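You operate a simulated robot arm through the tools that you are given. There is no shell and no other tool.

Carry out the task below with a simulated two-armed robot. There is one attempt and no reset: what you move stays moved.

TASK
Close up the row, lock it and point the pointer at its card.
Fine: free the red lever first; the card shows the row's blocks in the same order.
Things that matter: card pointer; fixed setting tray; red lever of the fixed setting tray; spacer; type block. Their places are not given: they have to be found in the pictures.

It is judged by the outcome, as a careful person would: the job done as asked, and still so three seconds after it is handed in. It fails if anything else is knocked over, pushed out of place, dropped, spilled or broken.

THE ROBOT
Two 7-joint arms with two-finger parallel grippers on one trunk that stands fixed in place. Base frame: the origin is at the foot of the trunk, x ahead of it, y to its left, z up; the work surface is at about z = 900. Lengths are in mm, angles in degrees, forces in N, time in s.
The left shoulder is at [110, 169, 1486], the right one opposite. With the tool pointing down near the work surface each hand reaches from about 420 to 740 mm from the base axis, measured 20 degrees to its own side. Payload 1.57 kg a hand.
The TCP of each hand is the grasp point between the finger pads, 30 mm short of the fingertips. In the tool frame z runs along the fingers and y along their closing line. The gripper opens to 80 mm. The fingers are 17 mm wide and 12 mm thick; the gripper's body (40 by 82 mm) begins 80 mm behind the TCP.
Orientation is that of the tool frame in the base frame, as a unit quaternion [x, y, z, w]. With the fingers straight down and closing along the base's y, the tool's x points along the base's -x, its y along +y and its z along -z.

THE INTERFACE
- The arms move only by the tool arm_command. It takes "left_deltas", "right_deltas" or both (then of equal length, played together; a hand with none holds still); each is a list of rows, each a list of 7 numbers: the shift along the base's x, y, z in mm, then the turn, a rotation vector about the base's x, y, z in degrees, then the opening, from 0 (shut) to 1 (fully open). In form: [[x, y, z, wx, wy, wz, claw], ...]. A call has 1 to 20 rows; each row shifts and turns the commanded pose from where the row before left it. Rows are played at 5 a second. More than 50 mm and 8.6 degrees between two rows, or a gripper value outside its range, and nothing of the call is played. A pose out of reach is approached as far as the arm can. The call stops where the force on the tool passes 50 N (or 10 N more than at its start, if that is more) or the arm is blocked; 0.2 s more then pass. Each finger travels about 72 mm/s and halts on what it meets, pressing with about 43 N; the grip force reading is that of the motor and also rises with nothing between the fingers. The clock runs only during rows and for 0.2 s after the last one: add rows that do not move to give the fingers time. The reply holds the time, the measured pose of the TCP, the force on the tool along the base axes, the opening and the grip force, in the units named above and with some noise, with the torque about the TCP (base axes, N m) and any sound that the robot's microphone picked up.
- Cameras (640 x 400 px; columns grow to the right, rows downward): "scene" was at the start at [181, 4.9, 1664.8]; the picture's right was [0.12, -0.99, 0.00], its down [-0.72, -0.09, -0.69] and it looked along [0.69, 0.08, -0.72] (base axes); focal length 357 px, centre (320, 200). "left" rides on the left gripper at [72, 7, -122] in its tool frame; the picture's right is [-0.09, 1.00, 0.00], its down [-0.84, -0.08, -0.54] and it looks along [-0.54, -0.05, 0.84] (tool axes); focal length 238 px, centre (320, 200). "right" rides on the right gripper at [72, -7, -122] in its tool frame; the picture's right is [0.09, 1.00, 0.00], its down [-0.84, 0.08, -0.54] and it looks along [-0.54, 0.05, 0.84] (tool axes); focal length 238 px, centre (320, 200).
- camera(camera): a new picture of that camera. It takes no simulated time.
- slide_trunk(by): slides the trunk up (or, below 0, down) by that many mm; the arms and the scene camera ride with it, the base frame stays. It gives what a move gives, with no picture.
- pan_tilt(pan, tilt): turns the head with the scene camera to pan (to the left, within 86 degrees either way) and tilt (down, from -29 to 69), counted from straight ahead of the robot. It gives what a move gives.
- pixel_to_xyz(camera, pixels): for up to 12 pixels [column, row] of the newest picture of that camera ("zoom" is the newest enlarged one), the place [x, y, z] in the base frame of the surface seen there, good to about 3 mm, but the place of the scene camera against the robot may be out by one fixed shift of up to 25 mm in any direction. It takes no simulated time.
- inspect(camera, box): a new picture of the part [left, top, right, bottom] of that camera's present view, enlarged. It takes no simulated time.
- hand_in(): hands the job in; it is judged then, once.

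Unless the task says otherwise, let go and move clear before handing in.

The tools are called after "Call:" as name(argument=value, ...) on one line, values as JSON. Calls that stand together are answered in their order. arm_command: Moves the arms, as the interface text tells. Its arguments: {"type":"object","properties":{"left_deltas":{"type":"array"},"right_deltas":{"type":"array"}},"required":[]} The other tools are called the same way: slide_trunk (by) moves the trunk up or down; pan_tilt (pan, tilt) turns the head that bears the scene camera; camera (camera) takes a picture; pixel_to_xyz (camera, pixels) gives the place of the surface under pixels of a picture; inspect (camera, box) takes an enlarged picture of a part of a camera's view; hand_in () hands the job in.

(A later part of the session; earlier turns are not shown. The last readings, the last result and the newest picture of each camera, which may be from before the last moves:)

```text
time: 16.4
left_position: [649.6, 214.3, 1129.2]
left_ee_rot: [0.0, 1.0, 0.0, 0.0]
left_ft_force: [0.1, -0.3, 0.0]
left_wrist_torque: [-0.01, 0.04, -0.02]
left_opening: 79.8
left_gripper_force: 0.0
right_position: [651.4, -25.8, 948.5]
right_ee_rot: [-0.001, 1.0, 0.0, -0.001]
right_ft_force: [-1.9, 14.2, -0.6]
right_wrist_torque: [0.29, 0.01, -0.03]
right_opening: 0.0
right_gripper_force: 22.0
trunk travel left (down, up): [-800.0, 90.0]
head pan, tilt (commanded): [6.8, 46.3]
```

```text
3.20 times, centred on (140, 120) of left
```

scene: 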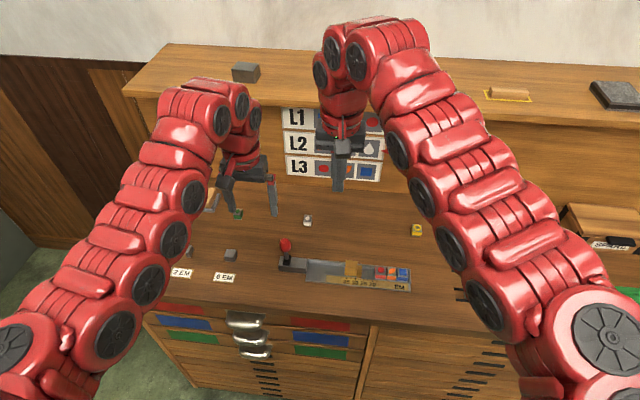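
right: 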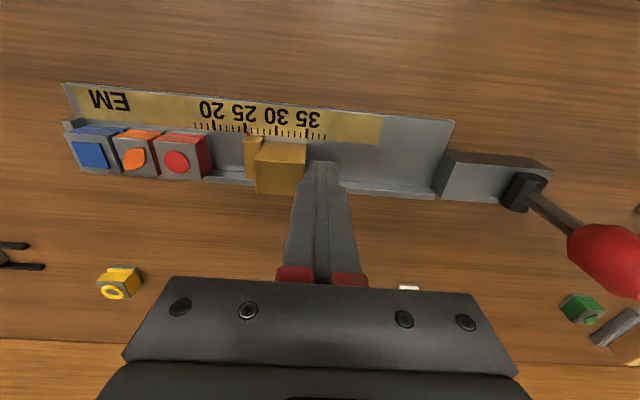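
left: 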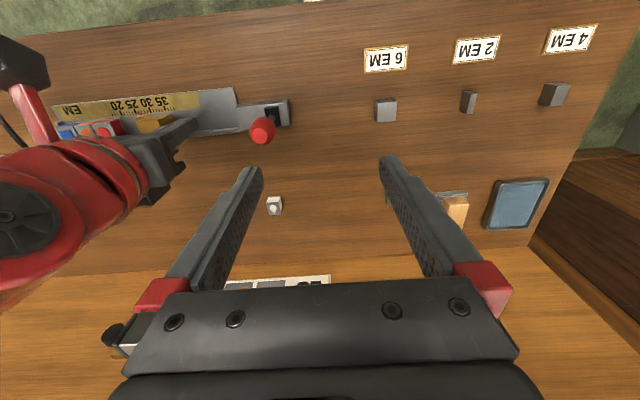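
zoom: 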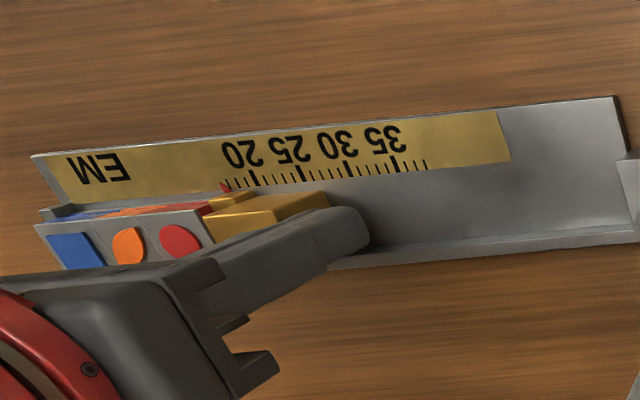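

The row is tight: the position holds at y −25.8 while force rose to 14 N, and all three blocks touch. Keeping the right hand pressing, I'll bring the left hand over the upright lever ball at y≈145, ready to swing it back to its locked side.

Call:
arm_command(left_deltas=[[0, -33, 0, 0, 0, 0, 0.8], [0, -33, 0, 0, 0, 0, 0.7], [0, 0, 0, 0, 0, 0, 0.7], [0, 0, -20, 0, 0, 0, 0.7]])

Call:
camera(camera="left")

Call:
inspect(camera="scene", box=[220, 150, 420, 290])

```text
time: 17.4
left_position: [650.9, 147.7, 1109.0]
left_ee_rot: [-0.001, 1.0, 0.0, 0.0]
left_ft_force: [0.2, 0.9, -0.2]
left_wrist_torque: [0.01, -0.04, 0.02]
left_opening: 55.5
left_gripper_force: 0.2
right_position: [650.7, -26.8, 948.3]
right_ee_rot: [0.001, 1.0, 0.0, 0.0]
right_ft_force: [-1.0, 19.2, -0.3]
right_wrist_torque: [0.38, 0.0, 0.01]
right_opening: 0.1
right_gripper_force: 20.9
trunk travel left (down, up): [-800.0, 90.0]
head pan, tilt (commanded): [6.8, 46.3]
```

```text
taken
```

left: 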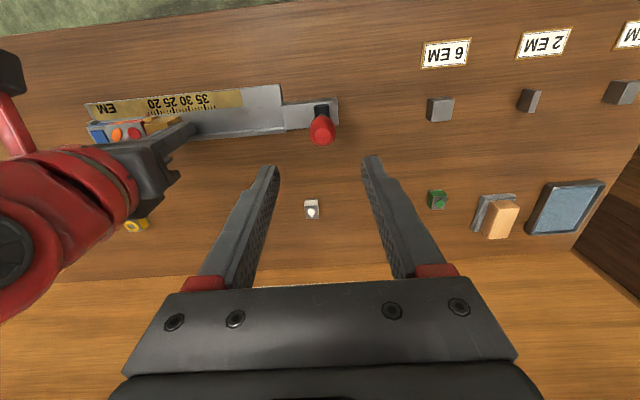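

```text
2.86 times, centred on (320, 220) of scene
```

zoom: 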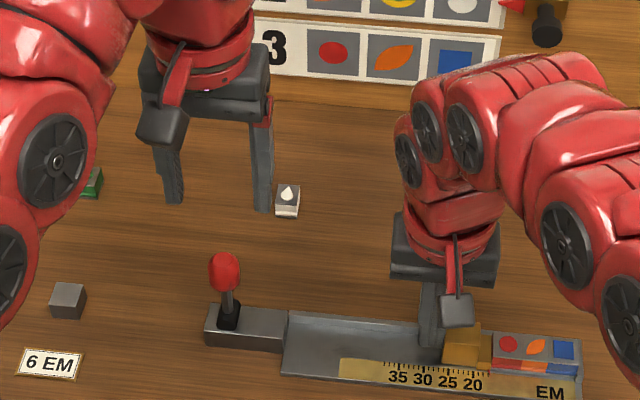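

Call:
pixel_to_xyz(camera="left", pixels=[[322, 130], [322, 142], [322, 118], [311, 130], [333, 130], [322, 106]])

Call:
arm_command(left_deltas=[[0, -2, -33, 0, 0, 0, 0.7], [0, 0, -33, 0, 0, 0, 0.7], [0, 0, -33, 0, 0, 0, 0.7], [0, 0, 0, 0, 0, 0, 0.7]])

Call:
inspect(camera="left", box=[200, 60, 440, 210])

Call:
inspect(camera="scene", box=[220, 150, 420, 290])

```text
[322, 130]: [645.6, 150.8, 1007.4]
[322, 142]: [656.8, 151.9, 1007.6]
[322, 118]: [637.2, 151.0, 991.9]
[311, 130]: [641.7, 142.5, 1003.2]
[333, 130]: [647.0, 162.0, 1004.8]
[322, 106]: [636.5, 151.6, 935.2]
```

```text
time: 18.4
left_position: [650.6, 146.1, 1008.6]
left_ee_rot: [-0.001, 1.0, -0.001, 0.0]
left_ft_force: [-0.6, 0.0, 0.3]
left_wrist_torque: [0.02, 0.03, 0.0]
left_opening: 55.9
left_gripper_force: 0.0
right_position: [652.5, -26.2, 949.1]
right_ee_rot: [0.0, 1.0, -0.001, 0.0]
right_ft_force: [-0.5, 20.4, 0.1]
right_wrist_torque: [0.38, -0.01, -0.01]
right_opening: 0.0
right_gripper_force: 20.9
trunk travel left (down, up): [-800.0, 90.0]
head pan, tilt (commanded): [6.8, 46.3]
```

```text
2.67 times, centred on (320, 135) of left
```

zoom: 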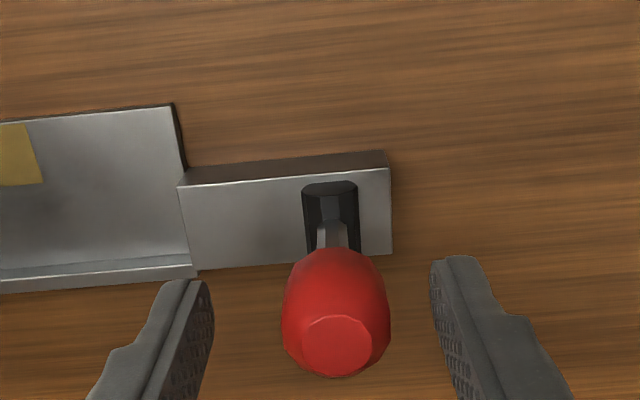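

```text
2.86 times, centred on (320, 220) of scene
```

zoom: 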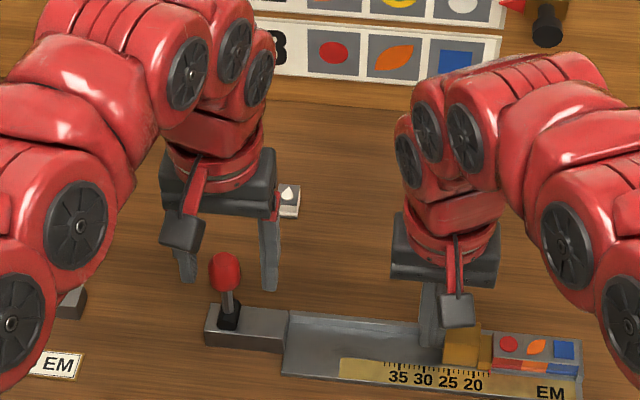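

The ball is centred at (650, 151, 995) between the fingers. I'll sweep +y so the right-hand finger of the left gripper pushes the lever back toward the locked side.

Call:
arm_command(left_deltas=[[0, 10, 0, 0, 0, 0, 0.7], [0, 8, 0, 0, 0, 0, 0.7], [0, 8, 0, 0, 0, 0, 0.7], [0, 8, 0, 0, 0, 0, 0.7], [0, 8, -2, 0, 0, 0, 0.7], [0, 0, 0, 0, 0, 0, 0.7]])

Call:
inspect(camera="left", box=[200, 60, 440, 210])

Call:
inspect(camera="scene", box=[220, 150, 420, 290])

```text
time: 19.8
left_position: [649.5, 187.0, 1006.6]
left_ee_rot: [0.0, 1.0, 0.0, 0.001]
left_ft_force: [-1.0, -0.4, 0.5]
left_wrist_torque: [-0.02, -0.01, 0.0]
left_opening: 56.6
left_gripper_force: 0.5
right_position: [650.3, -27.3, 949.1]
right_ee_rot: [0.0, 1.0, -0.001, 0.0]
right_ft_force: [-0.5, 20.6, 0.6]
right_wrist_torque: [0.4, 0.02, -0.01]
right_opening: 0.0
right_gripper_force: 21.7
trunk travel left (down, up): [-800.0, 90.0]
head pan, tilt (commanded): [6.8, 46.3]
```

```text
2.67 times, centred on (320, 135) of left
```

zoom: 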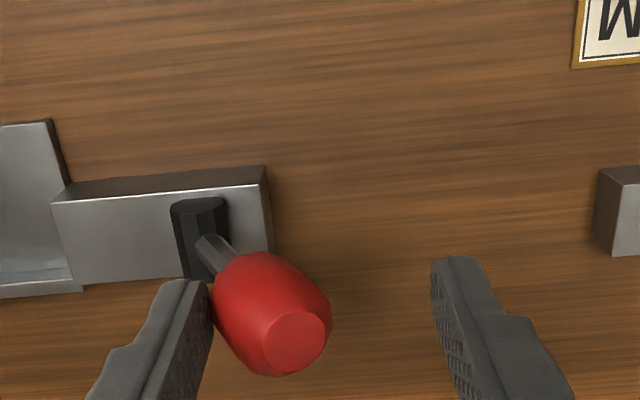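

```text
2.86 times, centred on (320, 220) of scene
```

zoom: 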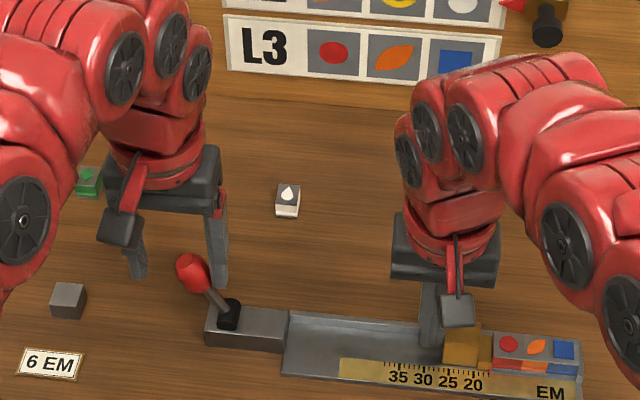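

The lever now leans about 30° toward the locked side with negligible force. I'll continue in smaller steps until it resists.

Call:
arm_command(left_deltas=[[0, 5, -2, 0, 0, 0, 0.7], [0, 5, -1, 0, 0, 0, 0.7], [0, 5, -1, 0, 0, 0, 0.7], [0, 4, 0, 0, 0, 0, 0.7], [0, 0, 0, 0, 0, 0, 0.7]])

Call:
inspect(camera="left", box=[200, 60, 440, 210])

Call:
inspect(camera="scene", box=[220, 150, 420, 290])

```text
time: 21.0
left_position: [649.3, 207.2, 1002.8]
left_ee_rot: [0.001, 1.0, -0.001, 0.0]
left_ft_force: [0.4, 0.2, -0.6]
left_wrist_torque: [-0.01, -0.02, 0.02]
left_opening: 56.5
left_gripper_force: 0.3
right_position: [650.3, -26.1, 949.7]
right_ee_rot: [0.001, 1.0, -0.001, 0.0]
right_ft_force: [-0.2, 20.5, 0.7]
right_wrist_torque: [0.41, 0.0, 0.01]
right_opening: 0.0
right_gripper_force: 21.4
trunk travel left (down, up): [-800.0, 90.0]
head pan, tilt (commanded): [6.8, 46.3]
```

```text
2.67 times, centred on (320, 135) of left
```

zoom: 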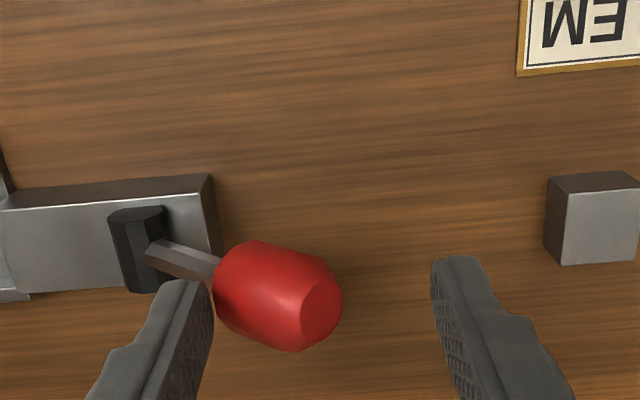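

```text
2.86 times, centred on (320, 220) of scene
```

zoom: 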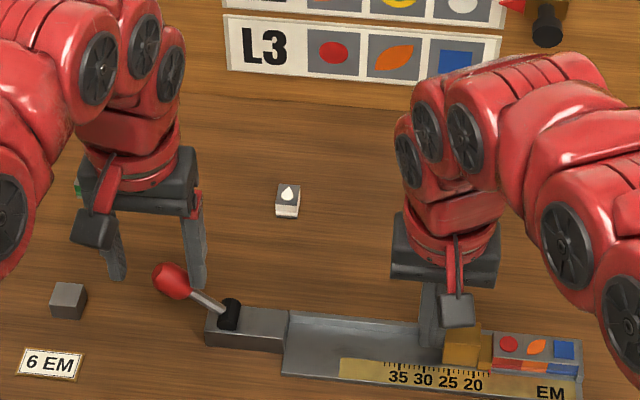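

The lever is at roughly its original 45–50° tilt but there's still no resistance. I'll keep pushing a little further until it meets its locked stop.

Call:
arm_command(left_deltas=[[0, 3, 0, 0, 0, 0, 0.7], [0, 3, 0, 0, 0, 0, 0.7], [0, 3, 0, 0, 0, 0, 0.7], [0, 0, 0, 0, 0, 0, 0.7]])

Call:
inspect(camera="left", box=[200, 60, 440, 210])

Call:
inspect(camera="scene", box=[220, 180, 348, 290])

```text
time: 22.0
left_position: [650.8, 214.8, 1002.3]
left_ee_rot: [0.002, 1.0, -0.002, 0.0]
left_ft_force: [-1.8, -10.3, -0.1]
left_wrist_torque: [-0.34, 0.18, -0.13]
left_opening: 64.7
left_gripper_force: 5.5
right_position: [650.5, -27.1, 948.6]
right_ee_rot: [0.0, 1.0, 0.0, 0.0]
right_ft_force: [2.0, 25.0, -1.3]
right_wrist_torque: [0.49, -0.05, -0.02]
right_opening: 0.0
right_gripper_force: 21.4
trunk travel left (down, up): [-800.0, 90.0]
head pan, tilt (commanded): [6.8, 46.3]
```

```text
2.67 times, centred on (320, 135) of left
```

zoom: 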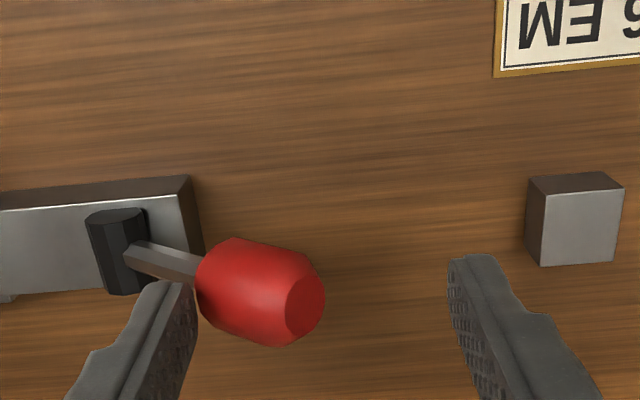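

```text
3.64 times, centred on (284, 235) of scene
```

zoom: 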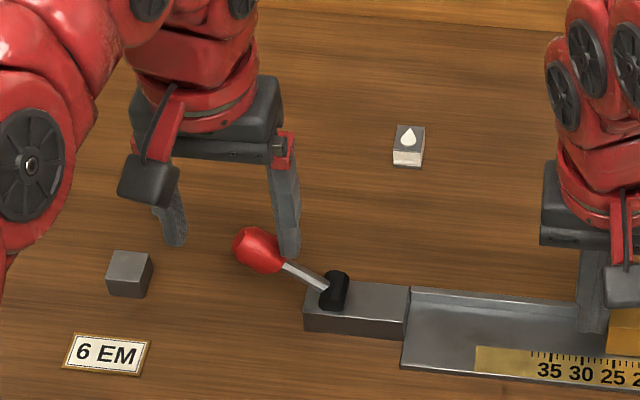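

The lever is back at its original locked angle (ball at zoom (258,250), same as at the start) and resists at 10 N. I'll back the left hand off, lift it, and then ease the right hand's push to check that the slider stays.

Call:
arm_command(left_deltas=[[0, -6, 0, 0, 0, 0, 0.8], [0, -5, 1, 0, 0, 0, 0.8], [0, 0, 20, 0, 0, 0, 0.8], [0, 0, 40, 0, 0, 0, 0.8], [0, 5, 40, 0, 0, 0, 0.8], [0, 10, 30, 0, 0, 0, 0.8]])

Call:
inspect(camera="left", box=[20, 60, 340, 220])

Call:
inspect(camera="scene", box=[220, 180, 420, 310])

```text
time: 23.4
left_position: [650.1, 219.5, 1134.0]
left_ee_rot: [0.0, 1.0, -0.001, 0.0]
left_ft_force: [0.1, -0.3, -0.6]
left_wrist_torque: [0.03, 0.01, 0.01]
left_opening: 64.0
left_gripper_force: 0.0
right_position: [650.0, -26.0, 948.7]
right_ee_rot: [0.0, 1.0, -0.001, 0.0]
right_ft_force: [-1.2, 18.9, 0.4]
right_wrist_torque: [0.38, 0.02, 0.01]
right_opening: 0.1
right_gripper_force: 21.1
trunk travel left (down, up): [-800.0, 90.0]
head pan, tilt (commanded): [6.8, 46.3]
```

```text
2.00 times, centred on (180, 140) of left
```

zoom: 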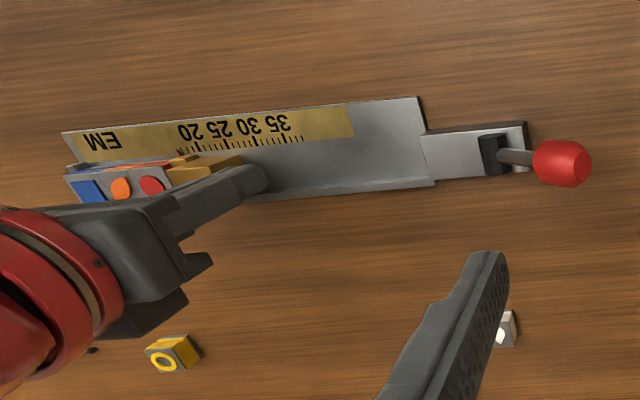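

```text
3.08 times, centred on (320, 245) of scene
```

zoom: 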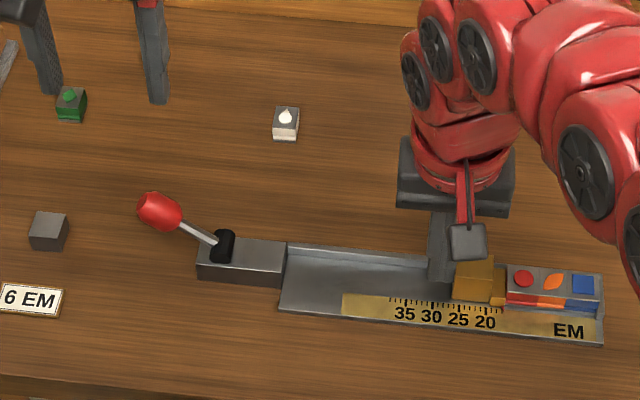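

The lever is locked and the row still tight. I'll back the right fingers off the slider toward +y and lift them straight up.

Call:
arm_command(right_deltas=[[0, 8, 0, 0, 0, 0, 0], [0, 8, 0, 0, 0, 0, 0], [0, 6, 5, 0, 0, 0, 0], [0, 0, 30, 0, 0, 0, 0], [0, 0, 40, 0, 0, 0, 0], [0, 0, 45, 0, 0, 0, 0], [0, 0, 45, 0, 0, 0, 0], [0, 0, 45, 0, 0, 0, 0]])

Call:
inspect(camera="right", box=[160, 50, 460, 220])

Call:
inspect(camera="scene", box=[240, 220, 430, 310])

```text
time: 25.2
left_position: [647.8, 217.9, 1134.1]
left_ee_rot: [0.0, 1.0, 0.0, 0.0]
left_ft_force: [-0.3, 0.4, -0.3]
left_wrist_torque: [0.0, 0.02, -0.02]
left_opening: 64.1
left_gripper_force: 0.0
right_position: [649.5, -4.9, 1160.1]
right_ee_rot: [0.0, 1.0, 0.001, 0.0]
right_ft_force: [0.5, 0.9, 0.5]
right_wrist_torque: [0.03, -0.02, 0.0]
right_opening: 0.2
right_gripper_force: 21.3
trunk travel left (down, up): [-800.0, 90.0]
head pan, tilt (commanded): [6.8, 46.3]
```

```text
2.13 times, centred on (310, 135) of right
```

zoom: 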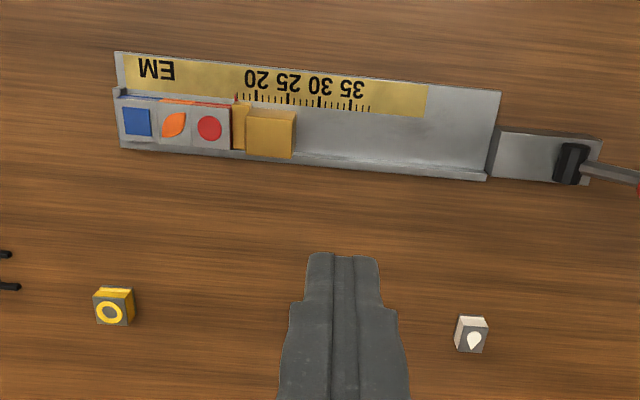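

```text
3.37 times, centred on (335, 265) of scene
```

zoom: 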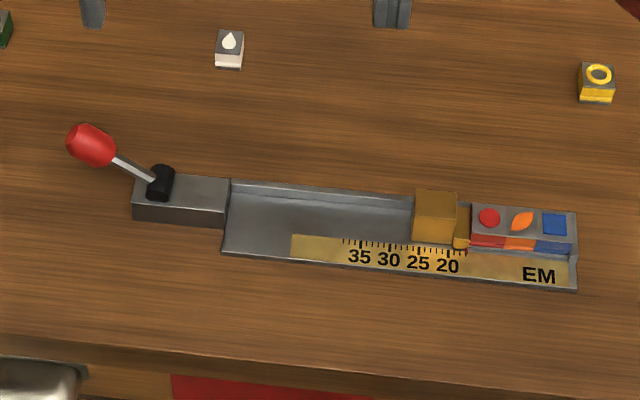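

The row is closed and the lever sits at its original locked angle; the slider stayed put. Now for the pointer: I'll move the right hand to y≈−105 and pitch its tool 60° forward so its camera faces the board.

Call:
arm_command(right_deltas=[[0, -25, 5, 0, 0, 0, 0.3], [0, -25, 5, 0, 0, 0, 0.6], [0, -25, 0, 0, -7.5, 0, 0.8], [0, -25, 0, 0, -7.5, 0, 0.8], [0, 0, 0, 0, -7.5, 0, 0.8], [0, 0, 0, 0, -7.5, 0, 0.8], [0, 0, 0, 0, -7.5, 0, 0.8], [0, 0, 0, 0, -7.5, 0, 0.8], [0, 0, 0, 0, -7.5, 0, 0.8], [0, 0, 0, 0, -7.5, 0, 0.8], [0, 0, 0, 0, 0, 0, 0.8]])

Call:
camera(camera="right")

Call:
camera(camera="scene")

```text
time: 27.6
left_position: [649.7, 216.5, 1133.1]
left_ee_rot: [0.0, 1.0, 0.0, 0.0]
left_ft_force: [-0.1, 0.5, 0.5]
left_wrist_torque: [0.03, -0.04, 0.04]
left_opening: 64.0
left_gripper_force: 0.1
right_position: [651.4, -73.7, 1169.8]
right_ee_rot: [0.0, 0.999, 0.0, 0.043]
right_ft_force: [-0.6, -0.4, -0.7]
right_wrist_torque: [-0.02, 0.02, 0.03]
right_opening: 64.1
right_gripper_force: 0.1
right hand out of reach, approached as far as the arm can: row 3, 4, 5, 6, 7, 8, 9, 10
trunk travel left (down, up): [-800.0, 90.0]
head pan, tilt (commanded): [6.8, 46.3]
```

```text
taken
```

right: 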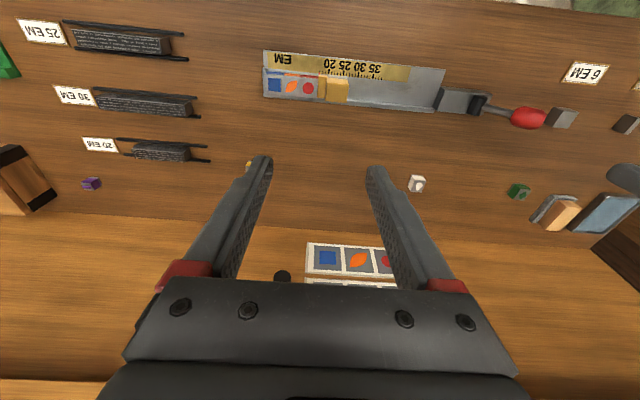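

```text
taken
```

scene: 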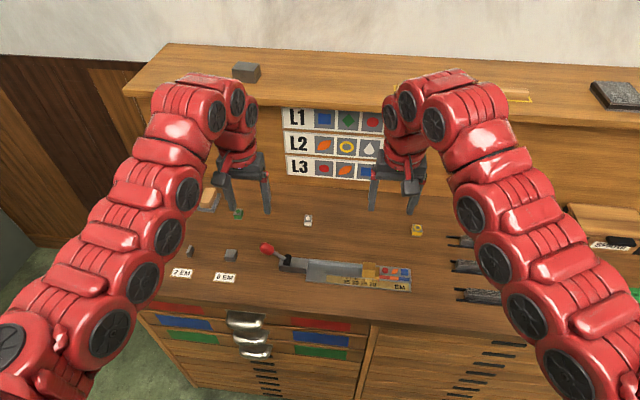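

The right arm stopped pitching at about 5° (rotation [0, 0.999, 0, 0.043]) and reported out of reach, so some joint limits it here. I'll raise nothing yet but test pitching at a position further forward and at a different height.

Call:
arm_command(right_deltas=[[40, 0, 0, 0, 0, 0, 0.8], [40, 0, 0, 0, 0, 0, 0.8], [0, 0, 0, 0, -7.5, 0, 0.8], [0, 0, 0, 0, -7.5, 0, 0.8]])

```text
time: 28.6
left_position: [649.7, 218.4, 1134.3]
left_ee_rot: [-0.001, 1.0, 0.0, 0.0]
left_ft_force: [0.5, 0.6, 0.1]
left_wrist_torque: [0.0, 0.03, -0.02]
left_opening: 64.0
left_gripper_force: 0.1
right_position: [730.1, -72.8, 1168.8]
right_ee_rot: [0.0, 0.985, 0.001, 0.175]
right_ft_force: [-0.7, -0.3, 0.0]
right_wrist_torque: [0.03, 0.02, -0.02]
right_opening: 63.8
right_gripper_force: 0.0
trunk travel left (down, up): [-800.0, 90.0]
head pan, tilt (commanded): [6.8, 46.3]
```

Pitching works once the hand is further forward (tilt now 20°), so the limit was the arm folding too tightly. I'll continue forward in steps, tilting to about 50° and lining up at y≈−105, stopping well short of the board.

Call:
arm_command(right_deltas=[[18, -8, -5, 0, -7.5, 0, 0.8], [18, -8, -5, 0, -7.5, 0, 0.8], [18, -8, -5, 0, -7.5, 0, 0.8], [18, -8, -5, 0, -7.5, 0, 0.8], [0, 0, 0, 0, 0, 0, 0.8]])

Call:
camera(camera="right")

Call:
camera(camera="scene")

```text
time: 29.8
left_position: [649.9, 217.1, 1133.4]
left_ee_rot: [-0.001, 1.0, 0.0, 0.0]
left_ft_force: [0.8, 0.0, -0.2]
left_wrist_torque: [-0.01, 0.04, -0.01]
left_opening: 64.1
left_gripper_force: 0.1
right_position: [803.6, -105.1, 1148.0]
right_ee_rot: [-0.001, 0.906, 0.0, 0.423]
right_ft_force: [0.6, 0.5, -0.2]
right_wrist_torque: [-0.01, -0.02, -0.02]
right_opening: 63.8
right_gripper_force: 0.0
trunk travel left (down, up): [-800.0, 90.0]
head pan, tilt (commanded): [6.8, 46.3]
```

```text
taken
```

right: 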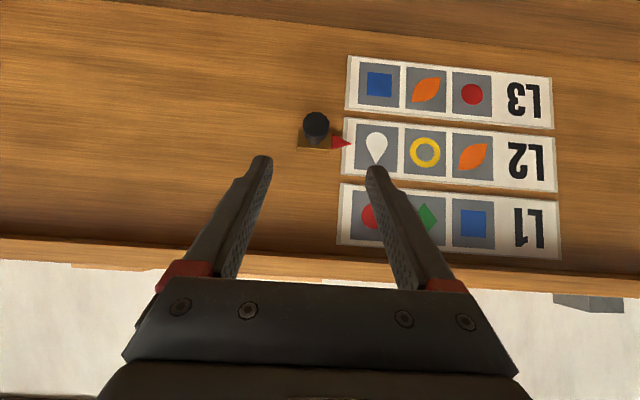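

```text
taken
```

scene: 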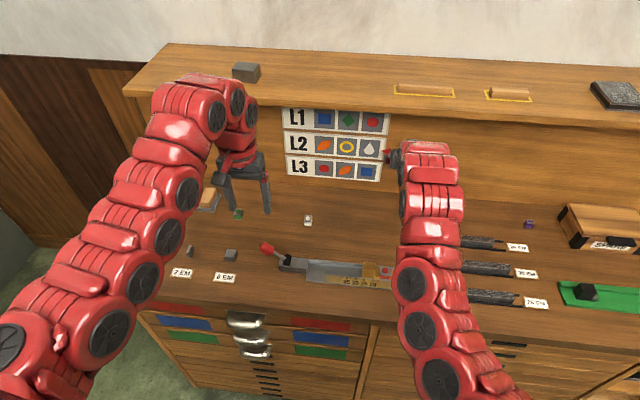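

The right camera now faces the board, with the black knob at (316,124), the red tip at (350,143) and card L3 around (450,92). I'll measure these precisely.

Call:
inspect(camera="right", box=[280, 90, 380, 170])

Call:
pixel_to_xyz(camera="right", pixels=[[316, 124], [305, 124], [327, 124], [316, 114], [316, 134], [350, 143], [302, 143], [329, 143], [347, 106], [356, 58], [344, 173], [346, 122]])

```text
5.00 times, centred on (330, 130) of right
```

zoom: 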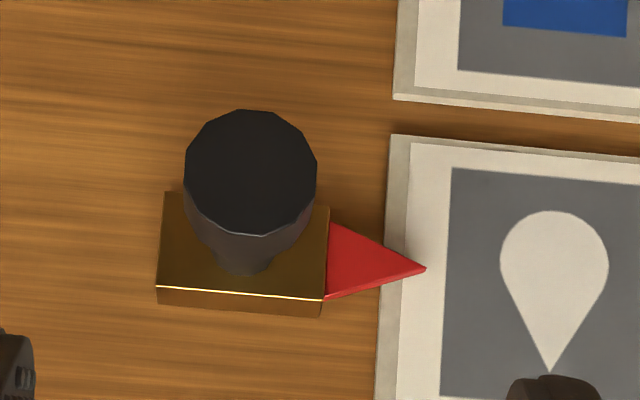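

```text
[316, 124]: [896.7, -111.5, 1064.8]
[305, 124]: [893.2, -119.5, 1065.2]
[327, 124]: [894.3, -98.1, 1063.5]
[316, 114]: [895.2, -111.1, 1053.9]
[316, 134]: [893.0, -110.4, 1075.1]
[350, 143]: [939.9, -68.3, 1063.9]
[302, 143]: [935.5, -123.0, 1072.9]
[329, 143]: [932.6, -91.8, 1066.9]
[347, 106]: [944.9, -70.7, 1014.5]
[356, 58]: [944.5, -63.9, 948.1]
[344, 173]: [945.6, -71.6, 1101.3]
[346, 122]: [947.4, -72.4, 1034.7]
```

The knob's front face is at x≈895, centre y≈−110, z≈1065, and card L3's centre is about z 981, so an 84 mm drop is needed. I'll approach along the tool axis to put the open fingers around the knob, tips well short of the brass plate.

Call:
arm_command(right_deltas=[[18, -3, -15, 0, 0, 0, 0.8], [18, -2, -15, 0, 0, 0, 0.8], [18, 0, -15, 0, 0, 0, 0.8], [18, 0, -15, 0, 0, 0, 0.8], [0, 0, 0, 0, 0, 0, 0.8]])

Call:
camera(camera="right")

Call:
camera(camera="scene")

```text
time: 31.0
left_position: [649.4, 217.5, 1135.1]
left_ee_rot: [0.0, 1.0, 0.0, 0.0]
left_ft_force: [-0.4, 0.8, 0.1]
left_wrist_torque: [-0.02, -0.02, 0.03]
left_opening: 63.8
left_gripper_force: 0.1
right_position: [874.4, -109.7, 1089.8]
right_ee_rot: [0.001, 0.906, 0.0, 0.422]
right_ft_force: [-0.3, 0.5, -0.5]
right_wrist_torque: [-0.01, 0.0, 0.0]
right_opening: 64.0
right_gripper_force: 0.1
trunk travel left (down, up): [-800.0, 90.0]
head pan, tilt (commanded): [6.8, 46.3]
```

```text
taken
```

right: 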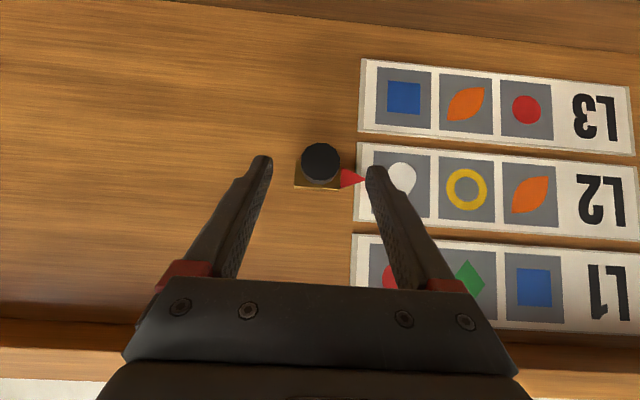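

```text
taken
```

scene: 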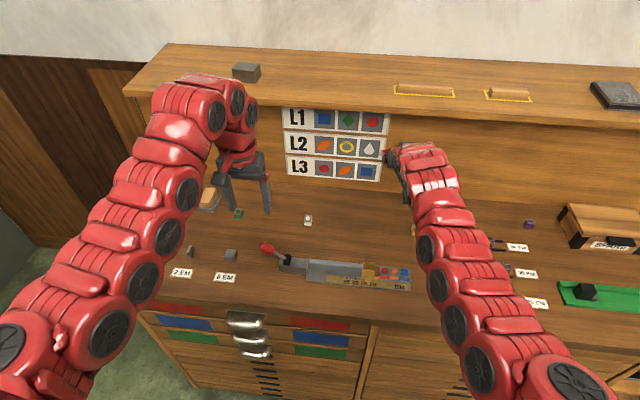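

The arm reaches well here and the knob appears at (320,162), centred between the fingers. I'll remeasure it from this closer view.

Call:
pixel_to_xyz(camera="right", pixels=[[320, 162], [305, 160], [336, 160], [320, 147], [320, 178], [365, 180], [297, 184], [310, 186], [345, 178], [360, 130], [363, 60], [356, 145]])

Call:
inspect(camera="right", box=[250, 130, 400, 220])

```text
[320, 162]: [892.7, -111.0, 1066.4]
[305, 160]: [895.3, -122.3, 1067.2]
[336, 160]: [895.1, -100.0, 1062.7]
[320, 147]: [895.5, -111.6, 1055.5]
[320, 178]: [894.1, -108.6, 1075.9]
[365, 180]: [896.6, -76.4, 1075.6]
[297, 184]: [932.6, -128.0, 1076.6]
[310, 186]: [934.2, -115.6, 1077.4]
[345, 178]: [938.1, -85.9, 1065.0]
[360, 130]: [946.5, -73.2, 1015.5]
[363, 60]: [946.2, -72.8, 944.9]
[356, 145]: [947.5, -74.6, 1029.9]
```

```text
4.27 times, centred on (325, 175) of right
```

zoom: 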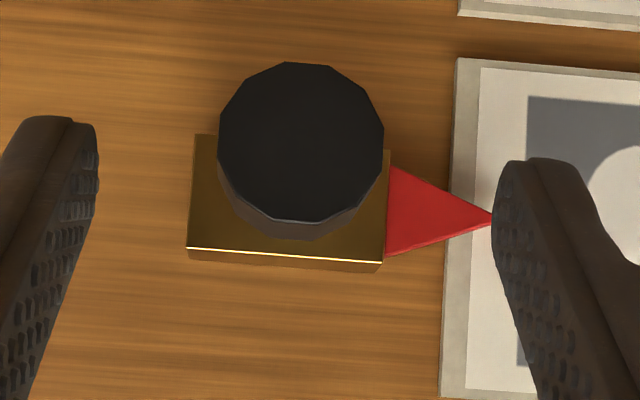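

The knob centre is confirmed at y −111, z 1065. I'll advance the last ~27 mm and close on the knob.

Call:
arm_command(right_deltas=[[10, -1, -9, 0, 0, 0, 0.8], [10, 0, -9, 0, 0, 0, 0.8], [0, 0, 0, 0, 0, 0, 0.8], [0, 0, 0, 0, 0, 0, 0.5], [0, 0, 0, 0, 0, 0, 0.3], [0, 0, 0, 0, 0, 0, 0.2], [0, 0, 0, 0, 0, 0, 0.2]])

Call:
camera(camera="right")

```text
time: 32.6
left_position: [650.2, 218.2, 1134.8]
left_ee_rot: [0.001, 1.0, 0.001, 0.0]
left_ft_force: [-0.3, 1.0, 1.0]
left_wrist_torque: [0.01, -0.02, 0.03]
left_opening: 64.0
left_gripper_force: 0.1
right_position: [895.6, -109.6, 1070.0]
right_ee_rot: [-0.001, 0.906, 0.001, 0.423]
right_ft_force: [0.1, 1.8, -0.3]
right_wrist_torque: [0.06, 0.06, 0.03]
right_opening: 27.8
right_gripper_force: 38.4
trunk travel left (down, up): [-800.0, 90.0]
head pan, tilt (commanded): [6.8, 46.3]
```

```text
taken
```

right: 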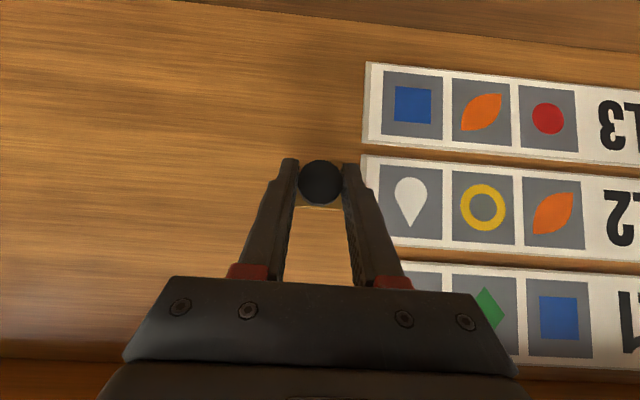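

The knob is gripped (opening 27.8 mm, 38 N). I'll move straight down 20 mm and watch the force and the pointer.

Call:
arm_command(right_deltas=[[0, 0, -5, 0, 0, 0, 0.2], [0, 0, -5, 0, 0, 0, 0.2], [0, 0, -5, 0, 0, 0, 0.2], [0, 0, -5, 0, 0, 0, 0.2]])

Call:
camera(camera="right")

Call:
inspect(camera="scene", box=[270, 95, 430, 195])

```text
time: 33.6
left_position: [649.4, 218.9, 1134.3]
left_ee_rot: [0.0, 1.0, 0.0, 0.0]
left_ft_force: [-0.2, 1.2, -0.9]
left_wrist_torque: [0.0, -0.02, 0.03]
left_opening: 64.2
left_gripper_force: 0.0
right_position: [894.7, -110.3, 1050.6]
right_ee_rot: [0.0, 0.906, 0.0, 0.422]
right_ft_force: [-0.4, 3.0, 0.6]
right_wrist_torque: [0.18, -0.56, 0.03]
right_opening: 27.6
right_gripper_force: 38.1
trunk travel left (down, up): [-800.0, 90.0]
head pan, tilt (commanded): [6.8, 46.3]
```

```text
taken
```

right: 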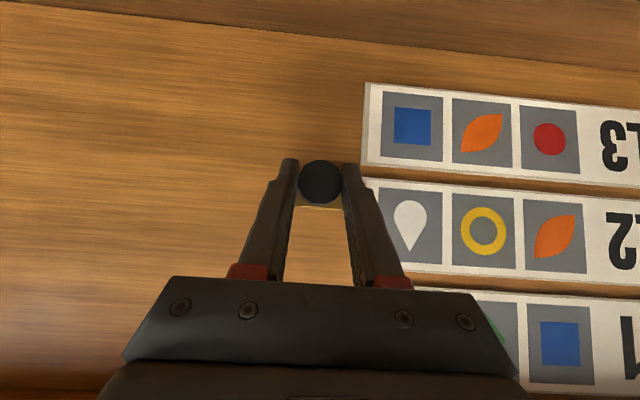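

```text
4.00 times, centred on (350, 145) of scene
```

zoom: 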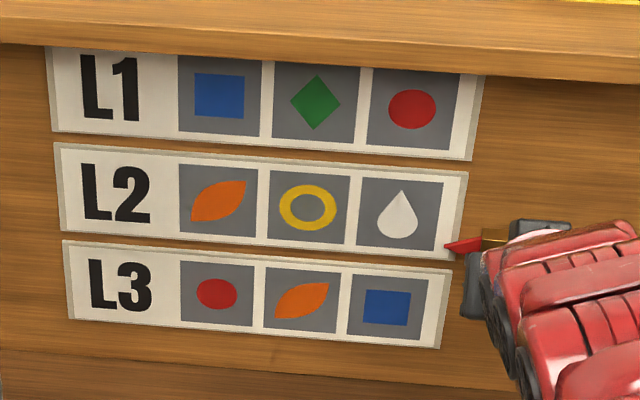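

The pointer slides down freely with the hand (force under 1 N vertically). I'll continue down another 56 mm.

Call:
arm_command(right_deltas=[[0, 0, -8, 0, 0, 0, 0.2], [0, 0, -8, 0, 0, 0, 0.2], [0, 0, -8, 0, 0, 0, 0.2], [0, 0, -8, 0, 0, 0, 0.2], [0, 0, -8, 0, 0, 0, 0.2], [0, 0, -8, 0, 0, 0, 0.2], [0, 0, -8, 0, 0, 0, 0.2], [0, 0, 0, 0, 0, 0, 0.2]])

Call:
camera(camera="right")

Call:
inspect(camera="scene", box=[270, 95, 430, 195])

```text
time: 35.4
left_position: [648.9, 215.7, 1134.4]
left_ee_rot: [0.0, 1.0, 0.001, 0.001]
left_ft_force: [-0.1, -0.1, -0.6]
left_wrist_torque: [-0.02, 0.01, 0.0]
left_opening: 63.9
left_gripper_force: 0.1
right_position: [880.2, -108.2, 996.0]
right_ee_rot: [0.001, 0.907, 0.001, 0.42]
right_ft_force: [-2.7, -11.9, -1.4]
right_wrist_torque: [0.75, -0.1, 0.9]
right_opening: 30.7
right_gripper_force: 7.6
right hand out of reach, approached as far as the arm can: row 4, 5
trunk travel left (down, up): [-800.0, 90.0]
head pan, tilt (commanded): [6.8, 46.3]
```

```text
taken
```

right: 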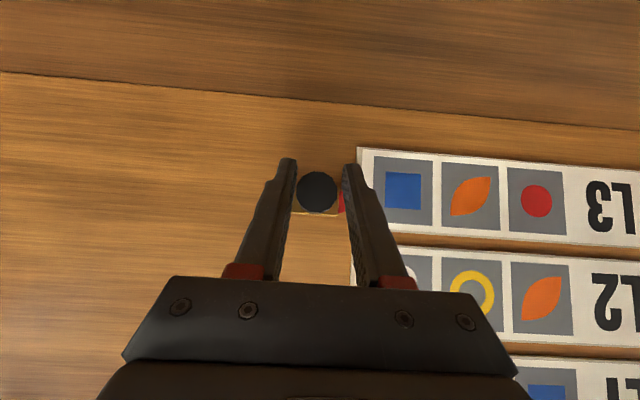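

```text
4.00 times, centred on (350, 145) of scene
```

zoom: 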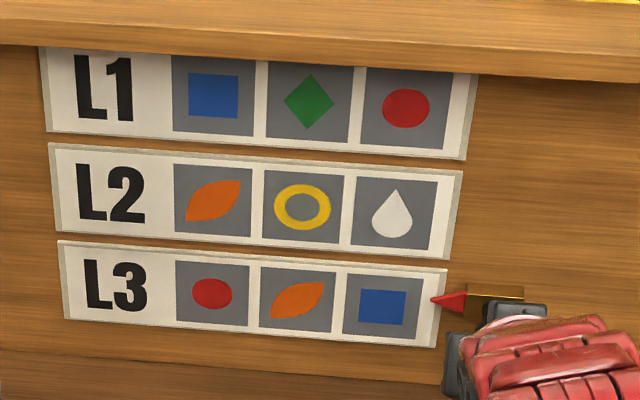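

The pointer is now beside card L3 (tip at zoom (433,299)), but the arm hit its reach limit, drifting back to x 880 with a 12 N sideways force. I'll open the gripper to relax the load and then measure the pointer's actual height.

Call:
arm_command(right_deltas=[[0, 0, 0, 0, 0, 0, 0.45], [0, 0, 0, 0, 0, 0, 0.6], [0, 0, 0, 0, 0, 0, 0.6]])

Call:
camera(camera="right")

Call:
inspect(camera="scene", box=[270, 95, 430, 195])

Call:
camera(camera="scene")

```text
time: 36.2
left_position: [648.5, 217.7, 1134.6]
left_ee_rot: [0.0, 1.0, 0.0, 0.0]
left_ft_force: [0.3, -1.0, -0.5]
left_wrist_torque: [0.02, 0.01, 0.04]
left_opening: 64.0
left_gripper_force: 0.0
right_position: [882.1, -101.0, 999.6]
right_ee_rot: [0.0, 0.906, 0.001, 0.423]
right_ft_force: [0.5, -0.4, 0.0]
right_wrist_torque: [0.02, 0.01, 0.01]
right_opening: 48.2
right_gripper_force: 0.1
trunk travel left (down, up): [-800.0, 90.0]
head pan, tilt (commanded): [6.8, 46.3]
```

```text
taken
```

right: 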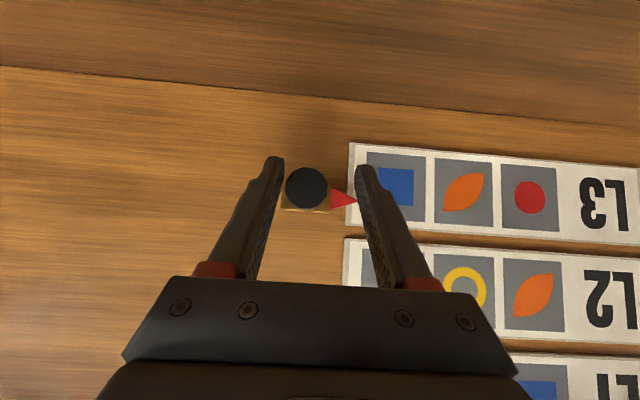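

```text
4.00 times, centred on (350, 145) of scene
```

zoom: 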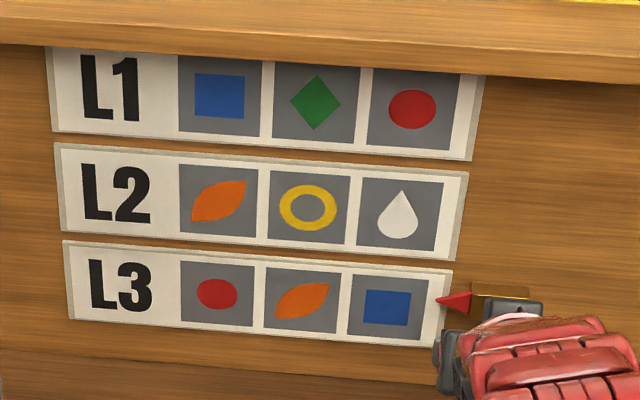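

```text
taken
```

scene: 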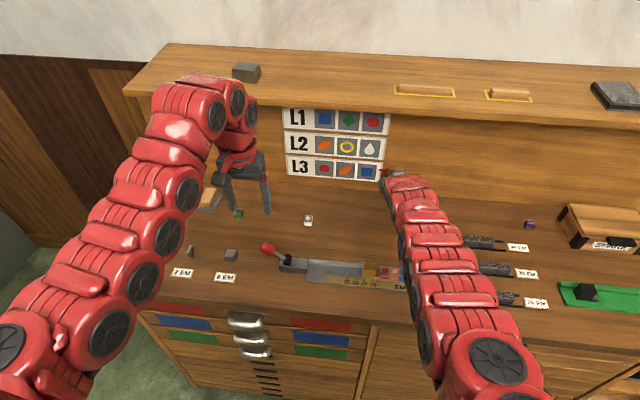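

The hand is relaxed (0.5 N) and the pointer stays where it is. I'll measure tip height versus the L3 card's top and bottom edges.

Call:
inspect(camera="right", box=[270, 130, 420, 250])

Call:
pixel_to_xyz(camera="right", pixels=[[354, 200], [306, 187], [292, 187], [320, 187], [352, 146], [348, 228], [348, 240], [338, 198], [285, 205], [327, 208], [350, 180], [306, 200]])

Call:
inspect(camera="scene", box=[360, 150, 420, 190])

Call:
pixel_to_xyz(camera="zoom", pixels=[[215, 245], [200, 250], [190, 300], [260, 240], [340, 230]])

```text
3.33 times, centred on (345, 190) of right
```

zoom: 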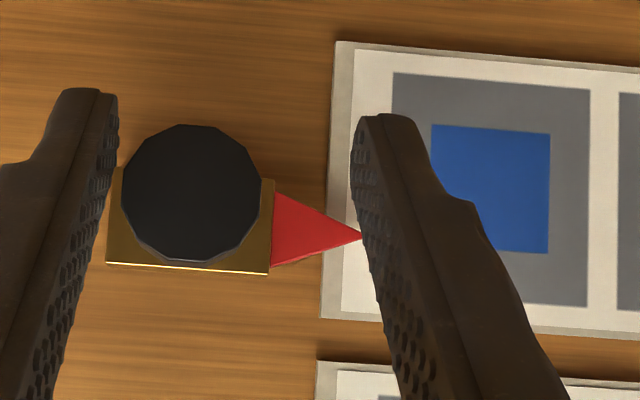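

```text
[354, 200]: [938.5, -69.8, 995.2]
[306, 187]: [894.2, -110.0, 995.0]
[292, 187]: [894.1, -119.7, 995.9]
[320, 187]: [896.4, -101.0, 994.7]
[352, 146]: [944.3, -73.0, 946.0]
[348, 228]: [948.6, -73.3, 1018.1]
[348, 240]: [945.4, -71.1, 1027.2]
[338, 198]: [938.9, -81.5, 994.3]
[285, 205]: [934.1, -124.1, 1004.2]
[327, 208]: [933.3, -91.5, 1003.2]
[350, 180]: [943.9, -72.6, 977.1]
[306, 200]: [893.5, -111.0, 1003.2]
```

```text
10.00 times, centred on (390, 170) of scene
```

zoom: 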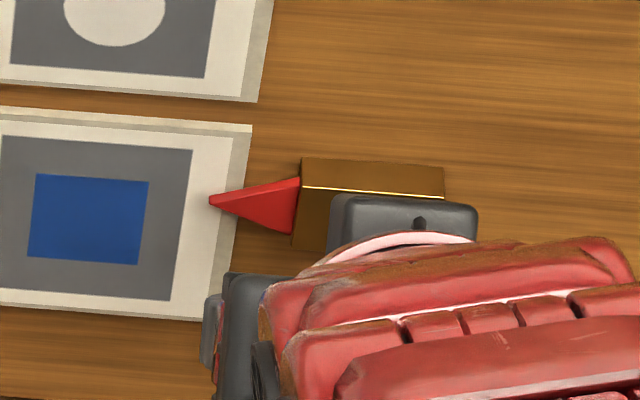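

```text
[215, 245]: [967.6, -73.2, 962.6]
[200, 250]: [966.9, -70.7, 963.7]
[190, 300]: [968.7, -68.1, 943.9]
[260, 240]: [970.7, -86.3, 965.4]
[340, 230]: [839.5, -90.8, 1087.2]
```

The pointer tip is at z≈994.5 while L3 spans about 946–1016 (centre ≈981), so it's ~13 mm high. The arm is at its reach limit for gripping lower, so I'll back out, close the fingers, and nudge the knob down from above with the closed fingertips, which is within reach.

Call:
arm_command(right_deltas=[[-20, 0, 17, 0, 0, 0, 0.7], [-20, 0, 17, 0, 0, 0, 0.7], [-5, -5, 20, 0, 0, 0, 0.5], [0, -4, 20, 0, 0, 0, 0.2], [0, 0, 0, 0, 0, 0, 0], [0, 0, 0, 0, 0, 0, 0]])

Call:
camera(camera="right")

Call:
inspect(camera="scene", box=[330, 130, 450, 210])

```text
time: 37.6
left_position: [650.2, 217.4, 1134.4]
left_ee_rot: [-0.001, 1.0, 0.001, 0.0]
left_ft_force: [-0.1, 0.4, -0.4]
left_wrist_torque: [0.0, 0.05, 0.01]
left_opening: 63.9
left_gripper_force: 0.0
right_position: [839.0, -113.3, 1070.5]
right_ee_rot: [0.0, 0.907, 0.0, 0.422]
right_ft_force: [-0.8, -0.2, 0.4]
right_wrist_torque: [-0.02, -0.03, 0.02]
right_opening: 0.0
right_gripper_force: 21.2
trunk travel left (down, up): [-800.0, 90.0]
head pan, tilt (commanded): [6.8, 46.3]
```

```text
taken
```

right: 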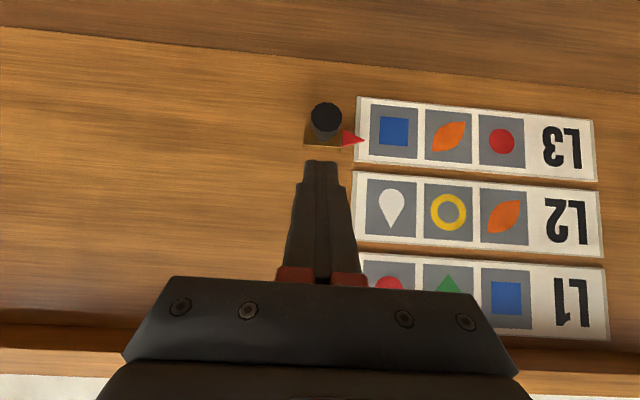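

```text
5.00 times, centred on (390, 170) of scene
```

zoom: 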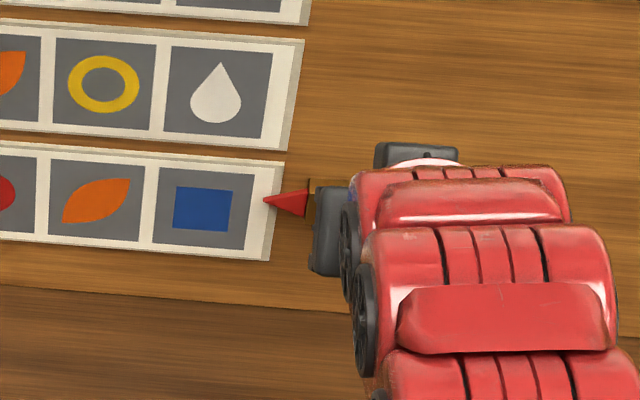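

Call:
inspect(camera="right", box=[280, 80, 400, 180])

Call:
pixel_to_xyz(camera="right", pixels=[[362, 141], [326, 118], [326, 106], [326, 131], [315, 118], [338, 118], [360, 100], [358, 158], [357, 172], [330, 145], [345, 140]])

```text
4.00 times, centred on (340, 130) of right
```

zoom: 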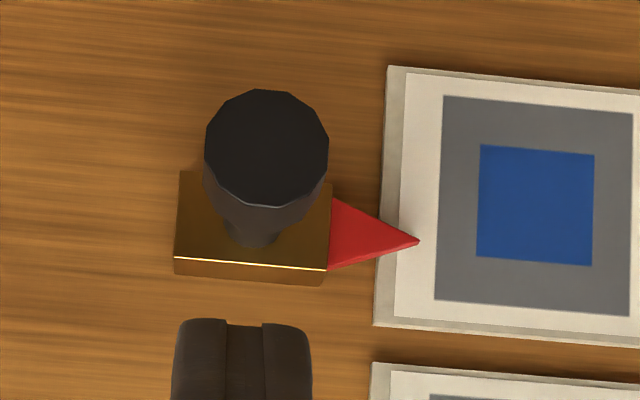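

```text
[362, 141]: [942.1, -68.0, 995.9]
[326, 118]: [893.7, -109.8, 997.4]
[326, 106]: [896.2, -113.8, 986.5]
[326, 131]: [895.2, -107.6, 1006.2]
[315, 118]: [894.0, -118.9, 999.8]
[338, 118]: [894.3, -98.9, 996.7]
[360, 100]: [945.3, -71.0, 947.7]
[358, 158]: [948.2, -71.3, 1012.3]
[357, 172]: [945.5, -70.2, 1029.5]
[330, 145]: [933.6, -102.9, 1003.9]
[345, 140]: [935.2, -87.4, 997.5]
```

The pointer tip is at z≈995.5 and L3's centre at ≈980.5, so about 15 mm more down. I'll bring the closed fingertips above the knob and lower them to just above contact.

Call:
arm_command(right_deltas=[[22, 1, 0, 0, 0, 0, 0], [22, 1, 0, 0, 0, 0, 0], [0, 0, -10, 0, 0, 0, 0], [0, 0, -10, 0, 0, 0, 0], [0, 0, -8, 0, 0, 0, 0], [0, 0, 0, 0, 0, 0, 0]])

Call:
camera(camera="right")

Call:
inspect(camera="scene", box=[330, 130, 450, 210])

```text
time: 39.0
left_position: [648.4, 217.4, 1135.0]
left_ee_rot: [0.0, 1.0, 0.0, 0.0]
left_ft_force: [-0.7, 0.5, 0.3]
left_wrist_torque: [0.03, 0.03, -0.01]
left_opening: 63.9
left_gripper_force: 0.1
right_position: [881.8, -111.6, 1042.6]
right_ee_rot: [0.0, 0.906, 0.0, 0.422]
right_ft_force: [-0.1, 0.9, 0.1]
right_wrist_torque: [0.0, 0.02, -0.01]
right_opening: 0.0
right_gripper_force: 21.0
trunk travel left (down, up): [-800.0, 90.0]
head pan, tilt (commanded): [6.8, 46.3]
```

```text
taken
```

right: 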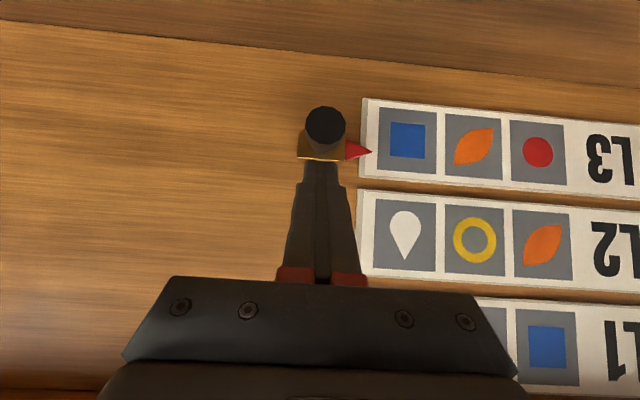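

```text
5.00 times, centred on (390, 170) of scene
```

zoom: 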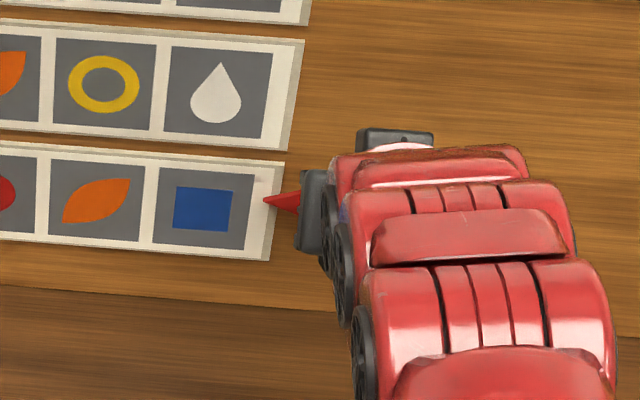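

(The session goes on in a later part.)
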